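You operate a simulated robot arm through the tools that you are given. There is no shell and no other tool. Be economical: measure what you need, move in short steps, check, and stop when the job is done.

You run a simulated robot arm. Do the job below in one go: nothing can be reset, and whatever is moved stays where it is left.

TASK
Put the 16 MM bearing block from the brown paper on the low stack on top of the silver steel stand and the 20 MM bearing block on the cream proof sheet.
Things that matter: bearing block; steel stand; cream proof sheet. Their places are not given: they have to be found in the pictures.

Only the result counts: the job must be done as asked and must still hold three seconds after the hand-in. Knocking over, shifting, dropping, spilling or breaking anything else fails it.

THE ROBOT
A 7-joint arm with a two-finger parallel gripper, fixed in place. Base frame: the origin is at the foot of the arm, x ahead of it, y to its left, z up; the work surface is at about z = 0. Lengths are in m, angles in rad, forces in N, time in s.
With the tool pointing down near the work surface it reaches from about 0.24 to 0.62 m from the base axis. Its first joint turns from -1.152 to 1.152 rad. Payload 2.6 kg.
Tool frame: the origin (TCP) lies between the finger pads and is the grasp point; the fingertips stand 0.03 m ahead of it; z points along the fingers, y is the line along which they close. The gripper opens to 0.094 m. The fingers are 0.028 m wide and 0.01 m thick; the gripper's body (0.05 by 0.096 m) begins 0.055 m behind the TCP.
Orientation is told as [roll, pitch, yaw] about the base's x, y, z axes, in that order, counted from this pose: with the fingers straight down and closing along the base's y, the tool's x points along the base's -x, its y along +y and its z along -z.

THE INTERFACE
- The arm moves only by the tool drive_tool. Its argument "motion" is a list of rows, each an object (a shift or turn left out is 0, a gripper value left out holds the last) with "xyz": the shift along the tool's x, y, z in units of 200 mm (1.0 is 200 mm), a list of three; "yaw": the turn about the tool's z in units of 90 degrees (1.0 is 90 degrees). In form: [{"xyz": [x, y, z], "yaw": yaw}, ...]. A call has 1 to 12 rows; each row is the pose to reach, as a shift and turn from the pose commanded when the call began, along the tool's axes at that moment. "claw" is the closure in counts, from 0 (fully open) to 255 (shut), set as the call begins (left out, the last holds). A call with a number of a shift or a turn outside -1 to 1 is refused whole. A row lasts 0.2 s, in which the tool goes at most 0.05 m and 0.15 rad; a call with a longer step from one row to the next is refused whole, and so is a gripper value outside its range. Where a pose cannot be reached the arm comes as near as it can. A force on the tool above 40 N (or 10 N above the force at the start of the call, whichever is more), or a blocked arm, ends the call early, and 0.2 s more pass. Each finger travels about 0.072 m/s and halts on what it meets, pressing with about 44 N; the grip force reading is that of the motor and also rises with nothing between the fingers. The clock runs only during rows and for 0.2 s after the last one: add rows that repeat a pose to give the fingers time. The reply holds the time, the measured pose of the TCP, the force on the tool along the base axes, the opening and the grip force, in the units named above and with some noise.
- Cameras (640 x 400 px; columns grow to the right, rows downward): "scene" is fixed at [0.0145, 0.4225, 0.5557]; the picture's right is [-0.91, -0.41, 0.00], its down [-0.27, 0.59, -0.76] and it looks along [0.31, -0.69, -0.65] (base axes); focal length 345 px, centre (320, 200). "wrist" rides on the gripper at [-0.037, 0, -0.058] in the tool frame; the picture's right is [0.00, -1.00, 0.00], its down [0.97, 0.00, -0.24] and it looks along [0.24, 0.00, 0.97] (tool axes); focal length 218 px, centre (320, 200).
- get_image(camera): a new picture of that camera. It takes no simulated time.
- locate(camera, pixels): for up to 12 pixels [column, row] of the newest picture of that camera ("zoom" is the newest enlarged one), the place [x, y, z] in the base frame of the surface seen there, good to about 0.002 m. It takes no simulated time.
- inspect(camera, box): a new picture of the part [left, top, right, bottom] of that camera's present view, enlarged. It takes no simulated time.
- close_job(): hands the job in; it is judged then, once.

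Keep the steps short. Do not move on a guess: measure, check each grasp and each placing, and mend mistakes. In all there are 60 turns and 30 pictures (those below and enlarged ones count). Leave the gripper open and the arm clear of the work at the hand-in unless told otherwise, and finish with a single line.

The tools are called after "Call:" as name(argument=value, ...) on one line, values as JSON. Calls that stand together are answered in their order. drive_tool: Moves the arm, as the interface text tells. Its arguments: {"type":"object","properties":{"motion":{"type":"array","items":{"type":"object","properties":{"xyz":{"type":"array","items":{"type":"number"}},"yaw":{"type":"number"}}}},"claw":{"type":"number"}},"required":["motion"]} The other tools are called the same way: get_image (camera) takes a picture; locate (camera, pixels) gives the place of the surface under pixels of a picture; inspect (camera, box) takes an enlarged picture of a part of a camera's view; close_job () hands the job in.

At the start:

```text
clock: 0.0
tcp_pos: [0.4067, -0.0447, 0.2805]
orientation: [0.0, 0.001, 0.0]
ft_force: [-0.5, -0.7, -0.1]
opening: 0.0938
grasp_force: 0.0
```

scene: 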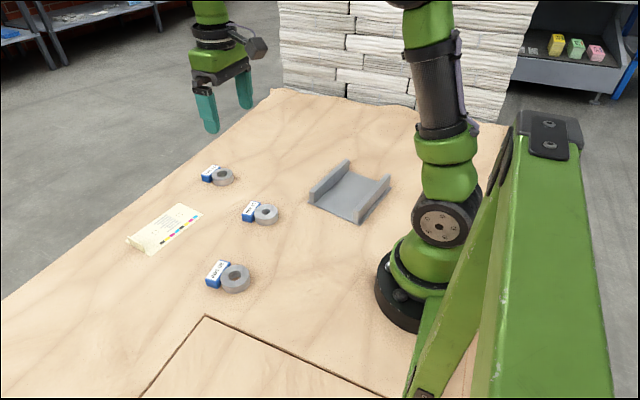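
wrist: 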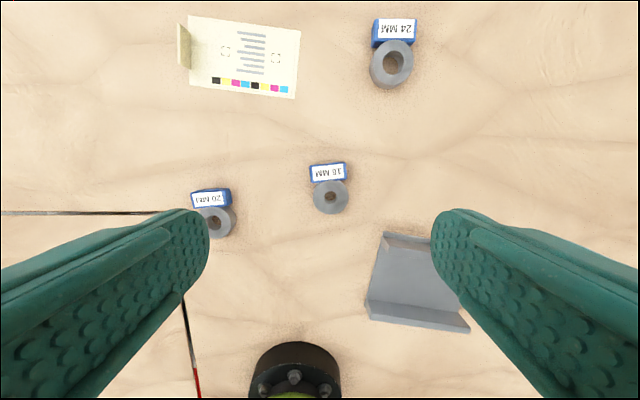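

The wrist picture shows three blocks: one reads 20 MM, near (213,213), one 16 or 18 MM, near (329,188), and one 24 MM, near (392,50). There is also a sheet near (243,55) and a grey channel near (415,280). I'll enlarge them to read the labels.

Call:
inspect(camera="wrist", box=[170, 140, 370, 265])

Call:
inspect(camera="scene", box=[110, 140, 410, 327])

Call:
inspect(camera="wrist", box=[170, 0, 430, 162])

```text
3.20 times, centred on (270, 202) of wrist
```

zoom: 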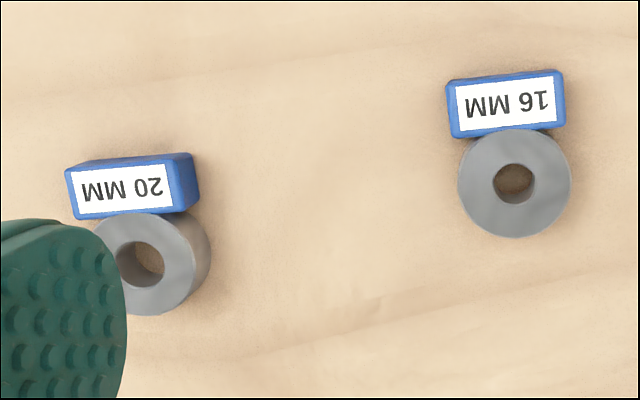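

```text
2.13 times, centred on (260, 234) of scene
```

zoom: 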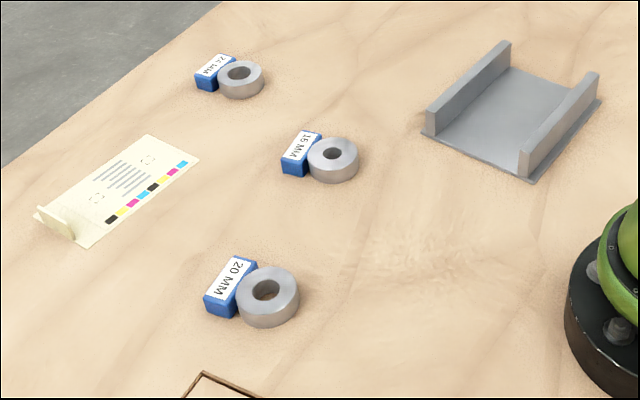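

```text
2.46 times, centred on (300, 81) of wrist
```

zoom: 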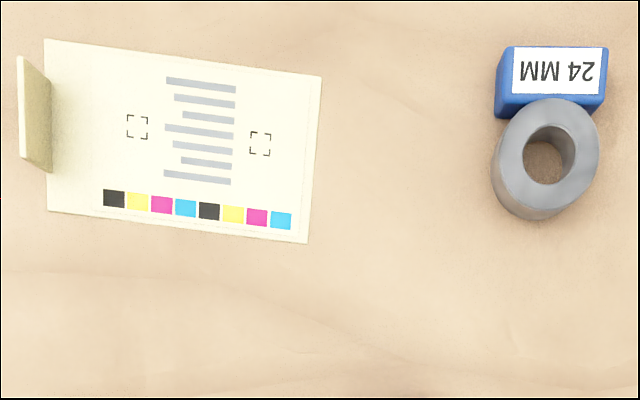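

The labels read 16 MM (middle), 20 MM and 24 MM. The cream sheet has a small upright lip at one end, and the steel stand is a tray with two side walls. Next I'll measure points on all of them.

Call:
locate(camera="wrist", pixels=[[330, 181], [328, 172], [330, 209], [317, 196], [346, 196], [311, 170], [346, 166], [300, 190], [194, 201], [229, 198], [228, 225], [205, 235]])

Call:
locate(camera="scene", pixels=[[222, 268], [229, 265], [211, 283], [236, 285], [236, 268], [225, 279], [248, 279], [236, 292], [205, 320], [258, 206], [265, 205], [275, 212]])

Call:
locate(camera="wrist", pixels=[[190, 17], [190, 84], [299, 31], [294, 97], [180, 30], [385, 235], [430, 240], [372, 300], [366, 316], [440, 305], [468, 330], [405, 270]])

Call:
locate(camera="scene", pixels=[[312, 190], [311, 200], [346, 161], [349, 175], [388, 178], [358, 215], [360, 223], [350, 195], [330, 190], [365, 195], [330, 200], [132, 240]])

```text
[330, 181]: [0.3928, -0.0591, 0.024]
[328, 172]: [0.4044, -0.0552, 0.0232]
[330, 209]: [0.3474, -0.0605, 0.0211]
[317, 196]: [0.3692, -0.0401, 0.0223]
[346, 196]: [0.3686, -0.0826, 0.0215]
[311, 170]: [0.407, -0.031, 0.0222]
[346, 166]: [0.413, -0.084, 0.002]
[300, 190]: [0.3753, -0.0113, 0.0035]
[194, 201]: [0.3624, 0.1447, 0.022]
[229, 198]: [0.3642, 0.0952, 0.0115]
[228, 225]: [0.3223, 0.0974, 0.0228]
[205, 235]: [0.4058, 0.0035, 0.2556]
```

```text
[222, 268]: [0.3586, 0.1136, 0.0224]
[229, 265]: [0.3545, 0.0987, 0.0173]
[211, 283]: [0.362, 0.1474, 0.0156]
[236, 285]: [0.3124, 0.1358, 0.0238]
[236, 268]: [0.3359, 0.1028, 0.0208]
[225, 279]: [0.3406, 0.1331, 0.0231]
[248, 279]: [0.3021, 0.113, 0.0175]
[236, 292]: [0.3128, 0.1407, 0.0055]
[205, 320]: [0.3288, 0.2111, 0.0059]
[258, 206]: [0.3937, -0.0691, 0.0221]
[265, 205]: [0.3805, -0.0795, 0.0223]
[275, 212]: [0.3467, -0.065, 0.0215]
```

```text
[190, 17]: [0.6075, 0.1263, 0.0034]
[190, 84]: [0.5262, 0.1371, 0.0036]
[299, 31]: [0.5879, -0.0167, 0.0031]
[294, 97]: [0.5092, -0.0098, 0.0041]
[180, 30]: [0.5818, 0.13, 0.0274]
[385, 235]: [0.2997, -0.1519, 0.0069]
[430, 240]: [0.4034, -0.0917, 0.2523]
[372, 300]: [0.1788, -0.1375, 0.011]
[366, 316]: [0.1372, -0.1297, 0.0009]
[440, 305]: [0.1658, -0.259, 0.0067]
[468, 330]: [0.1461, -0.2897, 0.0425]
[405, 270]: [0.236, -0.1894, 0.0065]
```

```text
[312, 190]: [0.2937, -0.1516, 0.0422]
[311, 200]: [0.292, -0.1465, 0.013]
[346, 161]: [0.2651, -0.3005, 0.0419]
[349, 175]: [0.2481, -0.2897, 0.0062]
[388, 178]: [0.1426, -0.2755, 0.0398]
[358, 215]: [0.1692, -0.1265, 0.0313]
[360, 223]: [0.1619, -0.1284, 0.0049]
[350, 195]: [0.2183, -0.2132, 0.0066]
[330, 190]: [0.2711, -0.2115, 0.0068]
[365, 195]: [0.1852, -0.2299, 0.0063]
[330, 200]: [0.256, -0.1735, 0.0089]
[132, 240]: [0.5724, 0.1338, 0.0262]
```

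The measurements so far:

| Item | Position |
|---|---|
| 16 MM ring | centre about (0.370, -0.061), top at z 0.022 |
| 20 MM ring | centre about (0.322, 0.119) |
| Sheet | centre about (0.558, 0.059) |
| Stand floor | centre about (0.218, -0.213), z 0.0065, walls to z 0.042 |

I'll move above the 16 MM ring at z 0.14 and look again before descending.

Call:
drive_tool(motion=[{"xyz": [0.09, -0.04, 0.18]}, {"xyz": [0.184, -0.0815, 0.36]}, {"xyz": [0.184, -0.0815, 0.55]}, {"xyz": [0.184, -0.0815, 0.7]}, {"xyz": [0.184, -0.0815, 0.7]}], claw=0)

Call:
get_image(camera="wrist")

```text
clock: 1.2
tcp_pos: [0.37, -0.0598, 0.1388]
orientation: [-0.001, 0.0, 0.0]
ft_force: [0.2, 0.5, 0.8]
opening: 0.0938
grasp_force: 0.1
```

```text
24 pictures are left
```

wrist: 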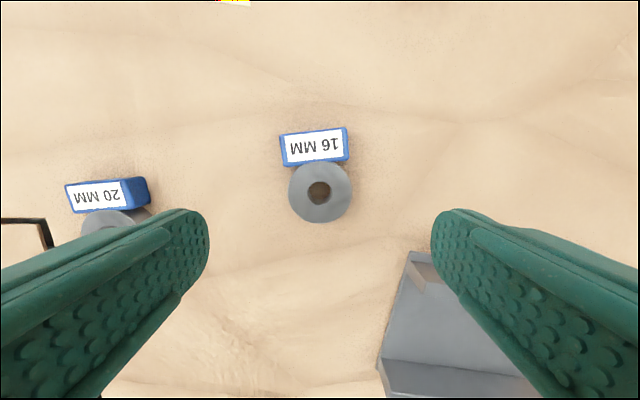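

The 16 MM ring shows at about (320,192) with its tag above it. I'll measure the ring and tag edges.

Call:
locate(camera="wrist", pixels=[[291, 192], [349, 192], [320, 165], [320, 219], [284, 140], [286, 162], [346, 132], [346, 156], [320, 192], [85, 205], [128, 218], [360, 192]])

```text
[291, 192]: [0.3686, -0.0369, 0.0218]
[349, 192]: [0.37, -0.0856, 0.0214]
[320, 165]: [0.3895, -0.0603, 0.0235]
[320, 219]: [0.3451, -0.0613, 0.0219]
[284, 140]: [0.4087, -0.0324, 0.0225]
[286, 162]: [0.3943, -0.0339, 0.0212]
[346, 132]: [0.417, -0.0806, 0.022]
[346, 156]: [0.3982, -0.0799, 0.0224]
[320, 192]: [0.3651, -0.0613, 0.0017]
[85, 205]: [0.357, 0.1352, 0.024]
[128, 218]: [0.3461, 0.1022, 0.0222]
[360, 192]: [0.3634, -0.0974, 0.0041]
```

The ring is centred at (0.368, -0.061) and is about 0.05 wide. The sides are clear, so I'll descend to TCP z of about 0.035.

Call:
drive_tool(motion=[{"xyz": [0.009, -0.006, 0.15]}, {"xyz": [0.009, -0.006, 0.3]}, {"xyz": [0.009, -0.006, 0.42]}, {"xyz": [0.009, -0.006, 0.52]}, {"xyz": [0.009, -0.006, 0.52]}])

```text
clock: 2.4
tcp_pos: [0.3682, -0.0629, 0.0357]
orientation: [0.001, 0.0, 0.0]
ft_force: [-0.2, 0.3, 0.0]
opening: 0.094
grasp_force: 0.1
```

The tool is at z 0.0357 with no contact. I'll close the fingers and wait.

Call:
drive_tool(motion=[{"xyz": [0, 0, 0]}, {"xyz": [0, 0, 0]}, {"xyz": [0, 0, 0]}, {"xyz": [0, 0, 0]}, {"xyz": [0, 0, 0]}], claw=255)

```text
clock: 3.6
tcp_pos: [0.3679, -0.0634, 0.0368]
orientation: [0.0, 0.0, -0.002]
ft_force: [-0.9, 1.6, 0.3]
opening: 0.0531
grasp_force: 44.7
```

The opening is 0.053 at 44.7 N, so the ring is held. I'll lift 0.12 and check.

Call:
drive_tool(motion=[{"xyz": [0, 0, -0.08]}, {"xyz": [0, 0, -0.22]}, {"xyz": [0, 0, -0.4]}, {"xyz": [0, 0, -0.6]}, {"xyz": [0, 0, -0.6]}])

Call:
get_image(camera="wrist")

Call:
get_image(camera="scene")

```text
clock: 4.8
tcp_pos: [0.3712, -0.0619, 0.1566]
orientation: [-0.002, -0.001, 0.0]
ft_force: [0.5, -0.3, -4.6]
opening: 0.0534
grasp_force: 44.1
```

```text
23 pictures are left
```

wrist: 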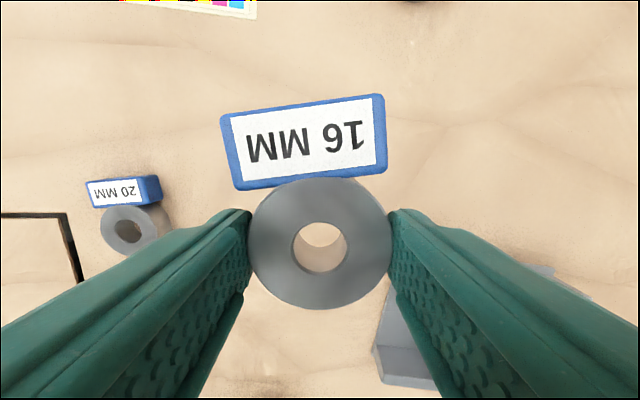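

```text
22 pictures are left
```

scene: 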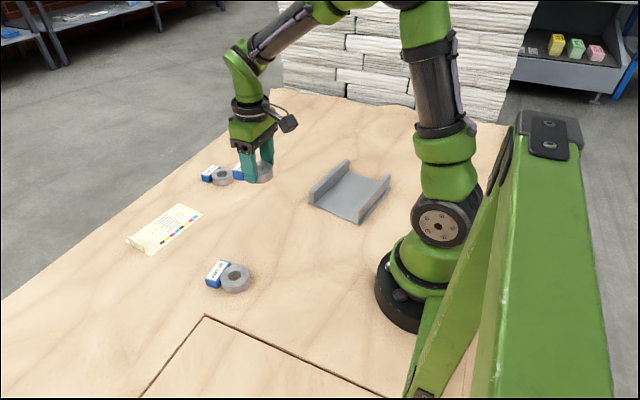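

The block is held level, with about 4.6 N of weight. Before carrying it, I'll enlarge the stand to measure its channel.

Call:
inspect(camera="scene", box=[290, 145, 410, 235])

```text
4.44 times, centred on (350, 190) of scene
```

zoom: 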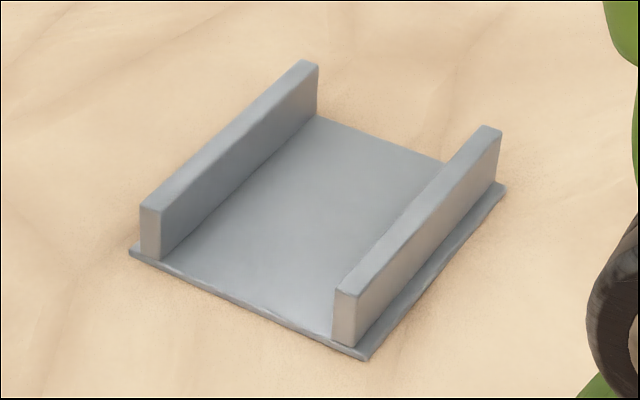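

Call:
locate(camera="zoom", pixels=[[164, 259], [316, 118], [330, 335], [440, 162], [148, 208], [303, 66], [345, 291], [490, 130], [157, 208], [313, 68], [338, 288], [480, 128]])

```text
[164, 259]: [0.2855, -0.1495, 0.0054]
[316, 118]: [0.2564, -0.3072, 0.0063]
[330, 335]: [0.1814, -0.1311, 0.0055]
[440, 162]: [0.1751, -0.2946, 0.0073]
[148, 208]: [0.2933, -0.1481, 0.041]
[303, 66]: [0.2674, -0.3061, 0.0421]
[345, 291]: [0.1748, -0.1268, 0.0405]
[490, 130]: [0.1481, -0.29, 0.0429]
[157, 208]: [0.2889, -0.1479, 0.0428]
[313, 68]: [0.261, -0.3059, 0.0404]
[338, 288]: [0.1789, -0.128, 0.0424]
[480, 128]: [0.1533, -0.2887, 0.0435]
```

Channel measurements from the enlarged picture:
- **Middle:** (0.219, -0.218).
- **Inner width:** about 0.108.
- **Direction:** turned about -0.17 rad from y.
- **Block offset:** the tag side sticks out, so the block's middle is about 0.01 beyond the ring centre.

I'll carry the block at the present height to TCP (0.209, -0.2175), turning about 0.25 rad.

Call:
drive_tool(motion=[{"xyz": [0.12, -0.116, 0], "yaw": 0.03}, {"xyz": [0.26, -0.252, 0], "yaw": 0.06}, {"xyz": [0.4, -0.388, 0], "yaw": 0.09}, {"xyz": [0.54, -0.523, 0], "yaw": 0.12}, {"xyz": [0.67, -0.649, 0], "yaw": 0.15}, {"xyz": [0.8, -0.775, 0], "yaw": 0.16}, {"xyz": [0.8, -0.775, 0], "yaw": 0.16}])

Call:
get_image(camera="wrist")

Call:
get_image(camera="scene")

```text
clock: 6.4
tcp_pos: [0.2097, -0.2167, 0.1588]
orientation: [0.0, 0.0, -0.249]
ft_force: [-0.2, -0.2, -4.5]
opening: 0.0531
grasp_force: 44.3
```

```text
20 pictures are left
```

wrist: 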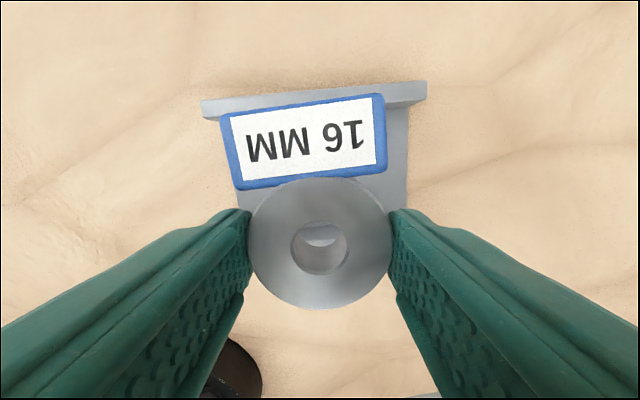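

```text
19 pictures are left
```

scene: 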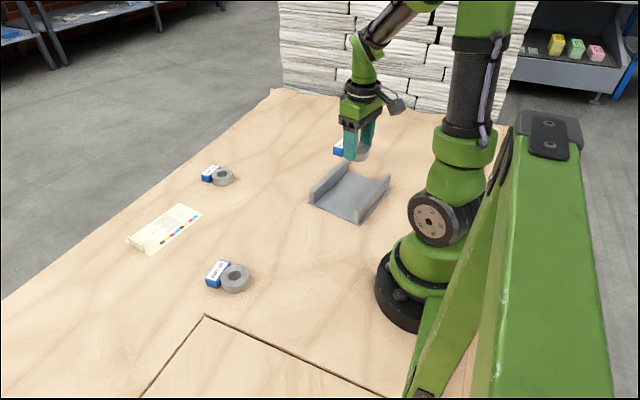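

The TCP is on target. I'll lower it to about z 0.067, which puts the block bottom at about 0.031, then look at the wall clearances.

Call:
drive_tool(motion=[{"xyz": [0, 0, 0.15]}, {"xyz": [0, 0, 0.3]}, {"xyz": [0, 0, 0.4]}, {"xyz": [0, 0, 0.45]}, {"xyz": [0, 0, 0.45]}])

Call:
inspect(camera="scene", box=[290, 145, 410, 235])

Call:
get_image(camera="wrist")

```text
clock: 7.6
tcp_pos: [0.2086, -0.217, 0.0685]
orientation: [0.0, 0.001, -0.252]
ft_force: [-0.1, 0.1, -5.1]
opening: 0.0531
grasp_force: 44.0
```

```text
4.44 times, centred on (350, 190) of scene
```

zoom: 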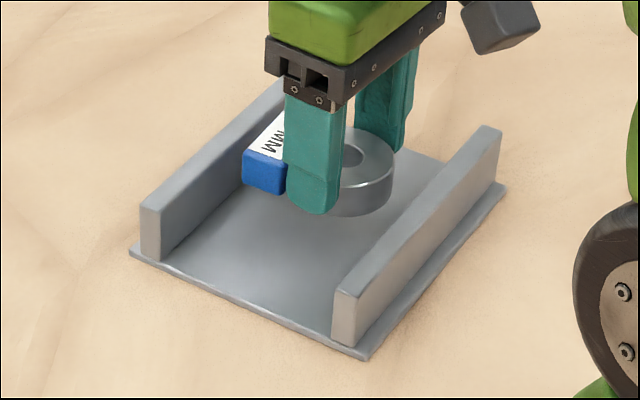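

```text
17 pictures are left
```

wrist: 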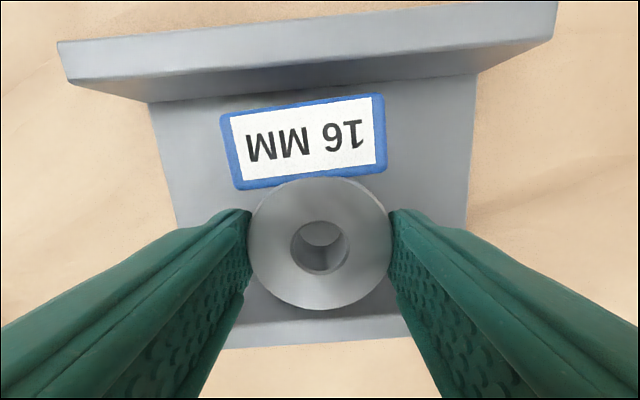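

The block sits between the walls with room on both sides. I'll lower about 0.023 more in small steps.

Call:
drive_tool(motion=[{"xyz": [0, 0, 0.05]}, {"xyz": [0, 0, 0.08]}, {"xyz": [0, 0, 0.1]}, {"xyz": [0, 0, 0.11]}, {"xyz": [0, 0, 0.115]}, {"xyz": [0, 0, 0.115]}])

```text
clock: 9.0
tcp_pos: [0.2087, -0.2166, 0.0433]
orientation: [-0.001, -0.001, -0.251]
ft_force: [0.6, 0.1, -4.2]
opening: 0.0528
grasp_force: 44.1
```

The force still shows the full weight, so there's no contact yet. I'll go down a little more.

Call:
drive_tool(motion=[{"xyz": [0, 0, 0.004]}, {"xyz": [0, 0, 0.008]}, {"xyz": [0, 0, 0.008]}])

```text
clock: 9.8
tcp_pos: [0.2077, -0.217, 0.0428]
orientation: [0.001, 0.001, -0.251]
ft_force: [-0.5, -0.5, -4.2]
opening: 0.0529
grasp_force: 43.3
```

Call:
drive_tool(motion=[{"xyz": [0, 0, 0.004]}, {"xyz": [0, 0, 0.008]}, {"xyz": [0, 0, 0.008]}])

Call:
inspect(camera="scene", box=[310, 155, 390, 215])

```text
clock: 10.6
tcp_pos: [0.2093, -0.2174, 0.0432]
orientation: [0.002, 0.0, -0.253]
ft_force: [-1.9, 1.3, 6.0]
opening: 0.0529
grasp_force: 44.3
stopped in row 3: the force on the tool passed its limit (the readings are from after the stop); the commanded pose is now the measured one
```

```text
6.67 times, centred on (350, 185) of scene
```

zoom: 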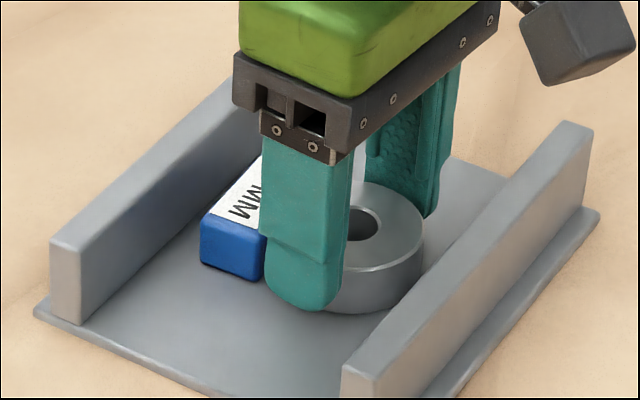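

The block touches the stand floor: the force rose to +6 N. I'll open the fingers and wait.

Call:
drive_tool(motion=[{"xyz": [0, 0, 0]}, {"xyz": [0, 0, 0]}, {"xyz": [0, 0, 0]}, {"xyz": [0, 0, 0]}], claw=0)

Call:
drive_tool(motion=[{"xyz": [0, 0, -0.1]}, {"xyz": [0, 0, -0.25]}, {"xyz": [0, 0, -0.45]}, {"xyz": [0, 0, -0.6]}, {"xyz": [0, 0, -0.6]}])

Call:
get_image(camera="wrist")

```text
clock: 11.6
tcp_pos: [0.2097, -0.218, 0.0428]
orientation: [0.001, 0.0, -0.252]
ft_force: [0.0, -0.3, 0.2]
opening: 0.0938
grasp_force: 0.2
```

```text
clock: 12.8
tcp_pos: [0.2083, -0.2165, 0.1621]
orientation: [0.001, 0.0, -0.252]
ft_force: [-0.3, -0.2, -0.2]
opening: 0.0939
grasp_force: 0.1
```

```text
15 pictures are left
```

wrist: 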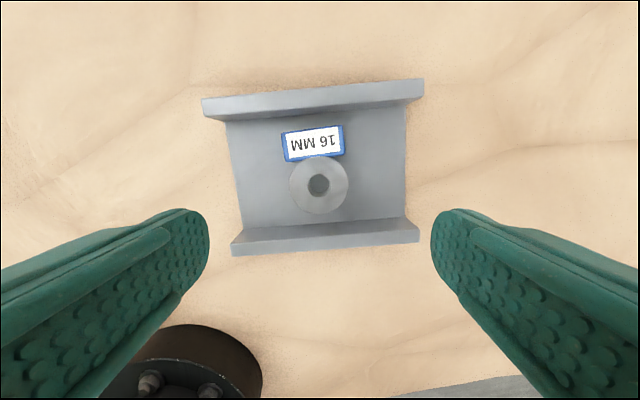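

The 16 MM block stands on the stand and is clear of both walls. Next I'll move towards the 20 MM block, in two legs, turning back to yaw 0.

Call:
drive_tool(motion=[{"xyz": [-0.013, 0.17, 0], "yaw": -0.03}, {"xyz": [-0.026, 0.36, 0], "yaw": -0.07}, {"xyz": [-0.039, 0.55, 0], "yaw": -0.11}, {"xyz": [-0.051, 0.73, 0], "yaw": -0.15}, {"xyz": [-0.064, 0.885, 0], "yaw": -0.16}, {"xyz": [-0.064, 0.885, 0], "yaw": -0.16}])

```text
clock: 14.2
tcp_pos: [0.2659, -0.0485, 0.1634]
orientation: [0.001, 0.0, -0.002]
ft_force: [-0.1, -0.6, 0.7]
opening: 0.094
grasp_force: 0.1
```

Second leg: I'll move to above (0.322, 0.119).

Call:
drive_tool(motion=[{"xyz": [-0.06, 0.18, 0.02]}, {"xyz": [-0.12, 0.36, 0.04]}, {"xyz": [-0.18, 0.54, 0.06]}, {"xyz": [-0.24, 0.72, 0.08]}, {"xyz": [-0.28, 0.8375, 0.1]}, {"xyz": [-0.28, 0.8375, 0.1]}])

Call:
get_image(camera="wrist")

```text
clock: 15.6
tcp_pos: [0.3231, 0.1184, 0.1403]
orientation: [0.003, -0.001, -0.002]
ft_force: [-0.8, 0.4, 0.0]
opening: 0.0942
grasp_force: 0.1
```

```text
14 pictures are left
```

wrist: 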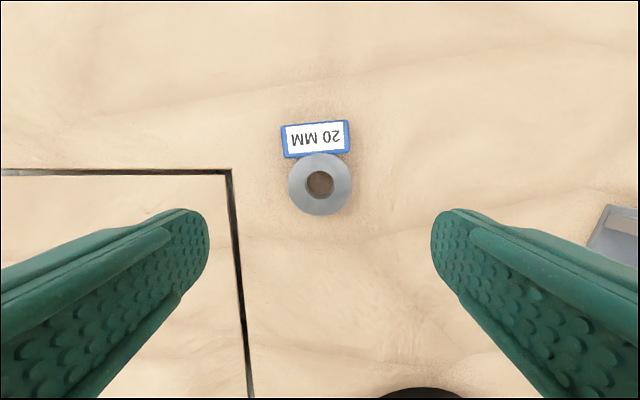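

Call:
locate(camera="wrist", pixels=[[291, 185], [350, 185], [320, 156], [320, 212], [285, 130], [287, 154], [346, 123], [347, 149], [230, 175], [238, 250], [225, 230], [250, 390]])

```text
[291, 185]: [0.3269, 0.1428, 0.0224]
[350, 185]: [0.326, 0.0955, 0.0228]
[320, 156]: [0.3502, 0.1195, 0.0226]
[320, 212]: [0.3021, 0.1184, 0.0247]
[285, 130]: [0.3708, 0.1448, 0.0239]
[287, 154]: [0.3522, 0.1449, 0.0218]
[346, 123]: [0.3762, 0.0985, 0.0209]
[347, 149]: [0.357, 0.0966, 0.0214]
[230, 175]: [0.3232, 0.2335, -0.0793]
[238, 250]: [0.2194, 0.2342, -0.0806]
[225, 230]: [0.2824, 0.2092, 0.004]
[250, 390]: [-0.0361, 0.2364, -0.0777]
```

The ring is centred at (0.326, 0.119), and the groove at y of about 0.2 is beyond finger reach. I'll descend to z of about 0.036 with a small correction in x.

Call:
drive_tool(motion=[{"xyz": [-0.016, 0, 0.15]}, {"xyz": [-0.016, 0, 0.3]}, {"xyz": [-0.016, 0, 0.43]}, {"xyz": [-0.016, 0, 0.52]}, {"xyz": [-0.016, 0, 0.52]}])

Call:
drive_tool(motion=[{"xyz": [0, 0, 0]}, {"xyz": [0, 0, 0]}, {"xyz": [0, 0, 0]}, {"xyz": [0, 0, 0]}, {"xyz": [0, 0, 0]}], claw=255)

```text
clock: 16.8
tcp_pos: [0.3269, 0.1179, 0.0385]
orientation: [0.002, 0.001, -0.004]
ft_force: [0.1, -0.2, 0.6]
opening: 0.0941
grasp_force: 0.1
```

```text
clock: 17.9
tcp_pos: [0.3262, 0.1167, 0.0384]
orientation: [0.001, 0.0, -0.001]
ft_force: [0.0, 1.4, -0.4]
opening: 0.053
grasp_force: 44.1
```

The opening is 0.053 at 44 N, so the 20 MM block is held. I'll lift it, then check.

Call:
drive_tool(motion=[{"xyz": [0, 0, -0.08]}, {"xyz": [0, 0, -0.22]}, {"xyz": [0, 0, -0.4]}, {"xyz": [0, 0, -0.6]}, {"xyz": [0, 0, -0.6]}])

Call:
get_image(camera="wrist")

```text
clock: 19.1
tcp_pos: [0.3253, 0.1191, 0.1597]
orientation: [0.001, -0.001, -0.001]
ft_force: [0.5, -0.1, -4.0]
opening: 0.0529
grasp_force: 44.0
```

```text
13 pictures are left
```

wrist: 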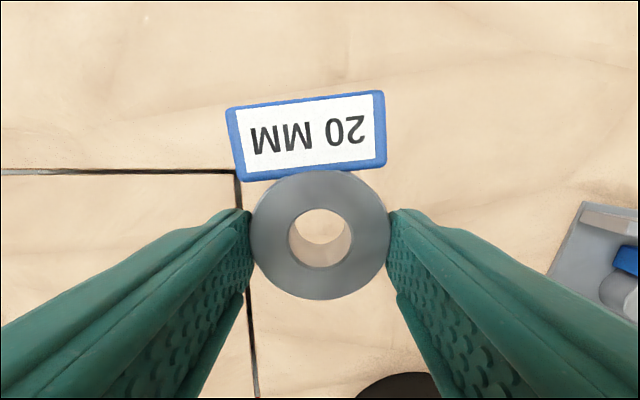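

The block is held level. Next I'll carry it most of the way to the sheet, turning about +1.33 rad so its long side follows the sheet's long side.

Call:
drive_tool(motion=[{"xyz": [-0.085, -0.0325, 0], "yaw": -0.0845}, {"xyz": [-0.17, -0.065, 0], "yaw": -0.169}, {"xyz": [-0.255, -0.0975, 0], "yaw": -0.2535}, {"xyz": [-0.34, -0.13, 0], "yaw": -0.338}, {"xyz": [-0.425, -0.1625, 0], "yaw": -0.4225}, {"xyz": [-0.51, -0.195, 0], "yaw": -0.507}, {"xyz": [-0.595, -0.2275, 0], "yaw": -0.5915}, {"xyz": [-0.68, -0.26, 0], "yaw": -0.676}, {"xyz": [-0.765, -0.2925, 0], "yaw": -0.7605}, {"xyz": [-0.85, -0.325, 0], "yaw": -0.845}, {"xyz": [-0.85, -0.325, 0], "yaw": -0.845}])

Call:
get_image(camera="wrist")

Call:
inspect(camera="scene", box=[110, 150, 270, 270])

```text
clock: 21.6
tcp_pos: [0.4951, 0.0532, 0.1586]
orientation: [-0.001, -0.003, 1.327]
ft_force: [0.1, 0.7, -4.4]
opening: 0.0531
grasp_force: 43.4
```

```text
12 pictures are left
```

wrist: 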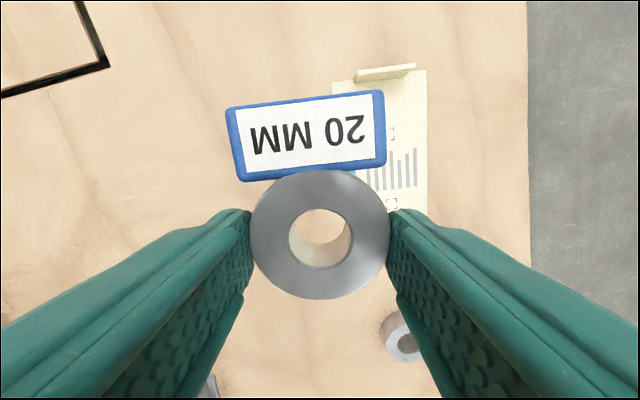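

```text
3.33 times, centred on (190, 210) of scene
```

zoom: 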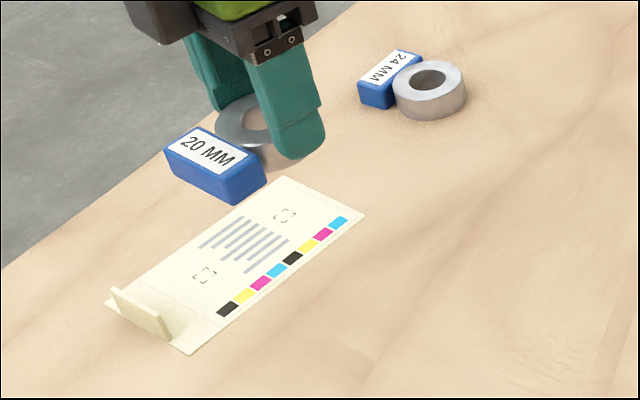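

The turn is done, with yaw reading 1.327. I'll re-measure the sheet's corners, the lip and the 24 MM block.

Call:
locate(camera="zoom", pixels=[[188, 352], [362, 215], [108, 304], [285, 180], [142, 304], [205, 274], [284, 215], [245, 245], [462, 92], [395, 100], [172, 335], [116, 292]])

```text
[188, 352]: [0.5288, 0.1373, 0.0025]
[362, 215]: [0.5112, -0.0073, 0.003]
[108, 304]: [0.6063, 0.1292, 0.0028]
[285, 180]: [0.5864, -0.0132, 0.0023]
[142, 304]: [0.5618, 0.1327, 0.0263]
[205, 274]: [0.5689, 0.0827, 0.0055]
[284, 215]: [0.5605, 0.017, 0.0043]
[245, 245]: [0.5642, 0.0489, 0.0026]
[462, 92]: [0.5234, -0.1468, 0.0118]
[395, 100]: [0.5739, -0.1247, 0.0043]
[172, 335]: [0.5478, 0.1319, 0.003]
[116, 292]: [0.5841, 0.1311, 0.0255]
```

The sheet is centred at about (0.558, 0.0615) with the lip at y of about 0.13. I want the ring centre at (0.5575, 0.043), which leaves the tag well clear of the lip. I'll shift there and lower to z of about 0.075.

Call:
drive_tool(motion=[{"xyz": [-0.013, -0.16, 0]}, {"xyz": [-0.027, -0.315, 0]}, {"xyz": [-0.027, -0.315, 0.15]}, {"xyz": [-0.027, -0.315, 0.3]}, {"xyz": [-0.027, -0.315, 0.415]}, {"xyz": [-0.027, -0.315, 0.415]}])

Call:
get_image(camera="wrist")

Call:
inspect(camera="scene", box=[110, 150, 270, 270])

```text
clock: 22.9
tcp_pos: [0.5578, 0.0434, 0.076]
orientation: [0.001, -0.001, 1.326]
ft_force: [0.7, -0.1, -4.9]
opening: 0.0531
grasp_force: 43.6
```

```text
10 pictures are left
```

wrist: 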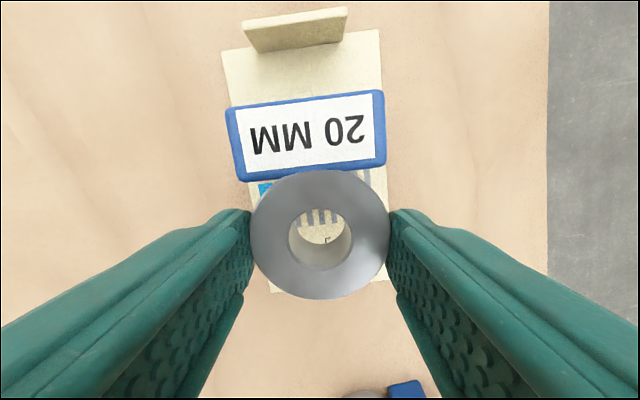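

```text
3.33 times, centred on (190, 210) of scene
```

zoom: 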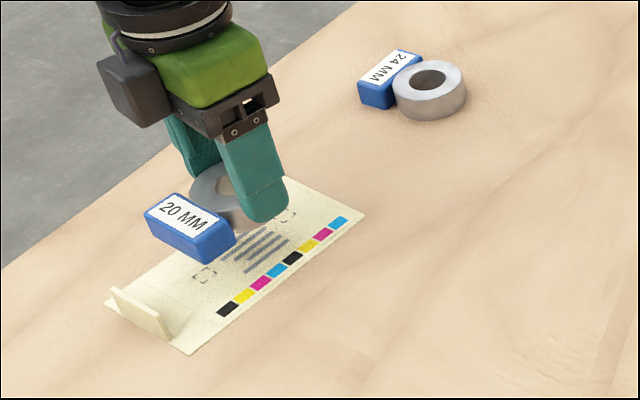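

The block is over the sheet and clear of the lip. I'll lower to z of about 0.043, then feel for contact.

Call:
drive_tool(motion=[{"xyz": [0, 0, 0.06]}, {"xyz": [0, 0, 0.11]}, {"xyz": [0, 0, 0.14]}, {"xyz": [0, 0, 0.155]}, {"xyz": [0, 0, 0.16]}, {"xyz": [0, 0, 0.165]}, {"xyz": [0, 0, 0.165]}])

```text
clock: 24.6
tcp_pos: [0.5577, 0.0424, 0.0426]
orientation: [0.001, -0.002, 1.325]
ft_force: [-0.1, -0.3, -3.5]
opening: 0.053
grasp_force: 44.4
```

Call:
drive_tool(motion=[{"xyz": [0, 0, 0.004]}, {"xyz": [0, 0, 0.008]}, {"xyz": [0, 0, 0.012]}, {"xyz": [0, 0, 0.012]}])

```text
clock: 25.6
tcp_pos: [0.5565, 0.0434, 0.0411]
orientation: [-0.005, 0.0, 1.324]
ft_force: [-1.7, 0.4, 10.9]
opening: 0.0532
grasp_force: 43.8
```

There is contact: the force went from -3.5 to +10.9 N. I'll release, rise and check.

Call:
drive_tool(motion=[{"xyz": [0, 0, -0.003]}, {"xyz": [0, 0, -0.003]}, {"xyz": [0, 0, -0.003]}, {"xyz": [0, 0, -0.003]}], claw=0)

Call:
drive_tool(motion=[{"xyz": [0, 0, -0.1]}, {"xyz": [0, 0, -0.25]}, {"xyz": [0, 0, -0.45]}, {"xyz": [0, 0, -0.65]}, {"xyz": [0.2, 0, -0.8]}, {"xyz": [0.2, 0, -0.8]}])

Call:
get_image(camera="wrist")

Call:
get_image(camera="scene")

Call:
inspect(camera="scene", box=[110, 150, 270, 270])

```text
clock: 26.6
tcp_pos: [0.5567, 0.043, 0.0423]
orientation: [0.001, -0.003, 1.324]
ft_force: [0.6, 0.2, 1.1]
opening: 0.0939
grasp_force: 0.1
```

```text
clock: 27.9
tcp_pos: [0.5488, 0.0024, 0.2036]
orientation: [-0.001, -0.001, 1.327]
ft_force: [0.0, -0.4, -0.4]
opening: 0.094
grasp_force: 0.1
```

```text
8 pictures are left
```

wrist: 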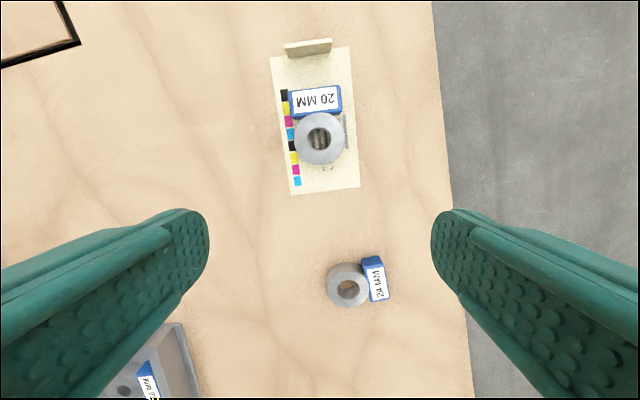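

```text
7 pictures are left
```

scene: 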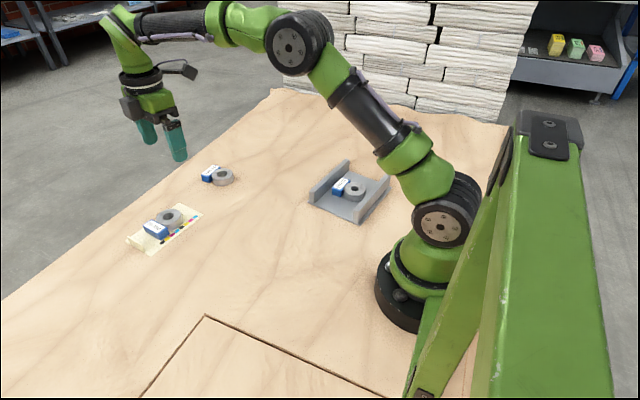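

```text
3.33 times, centred on (190, 210) of scene
```

zoom: 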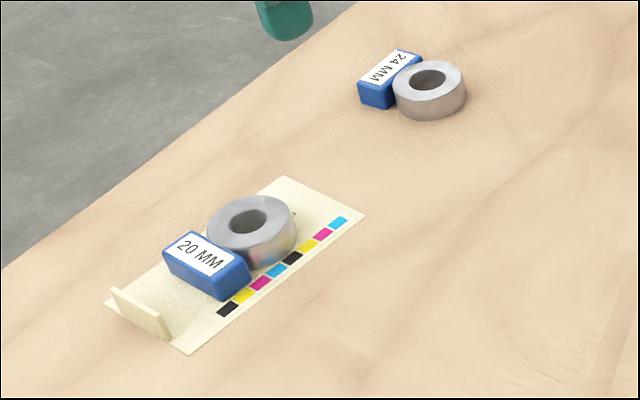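

Both blocks rest flat where asked: the 20 MM fully within the cream sheet, and the 16 MM on the stand. The sheet, stand and 24 MM block haven't moved. The gripper is open and clear at z 0.20, so I'm handing in.

Call:
close_job()

```text
The job is handed in.
```

The 16 MM bearing block is on the steel stand, the 20 MM block is on the cream proof sheet, and the job is handed in with the gripper open and clear.
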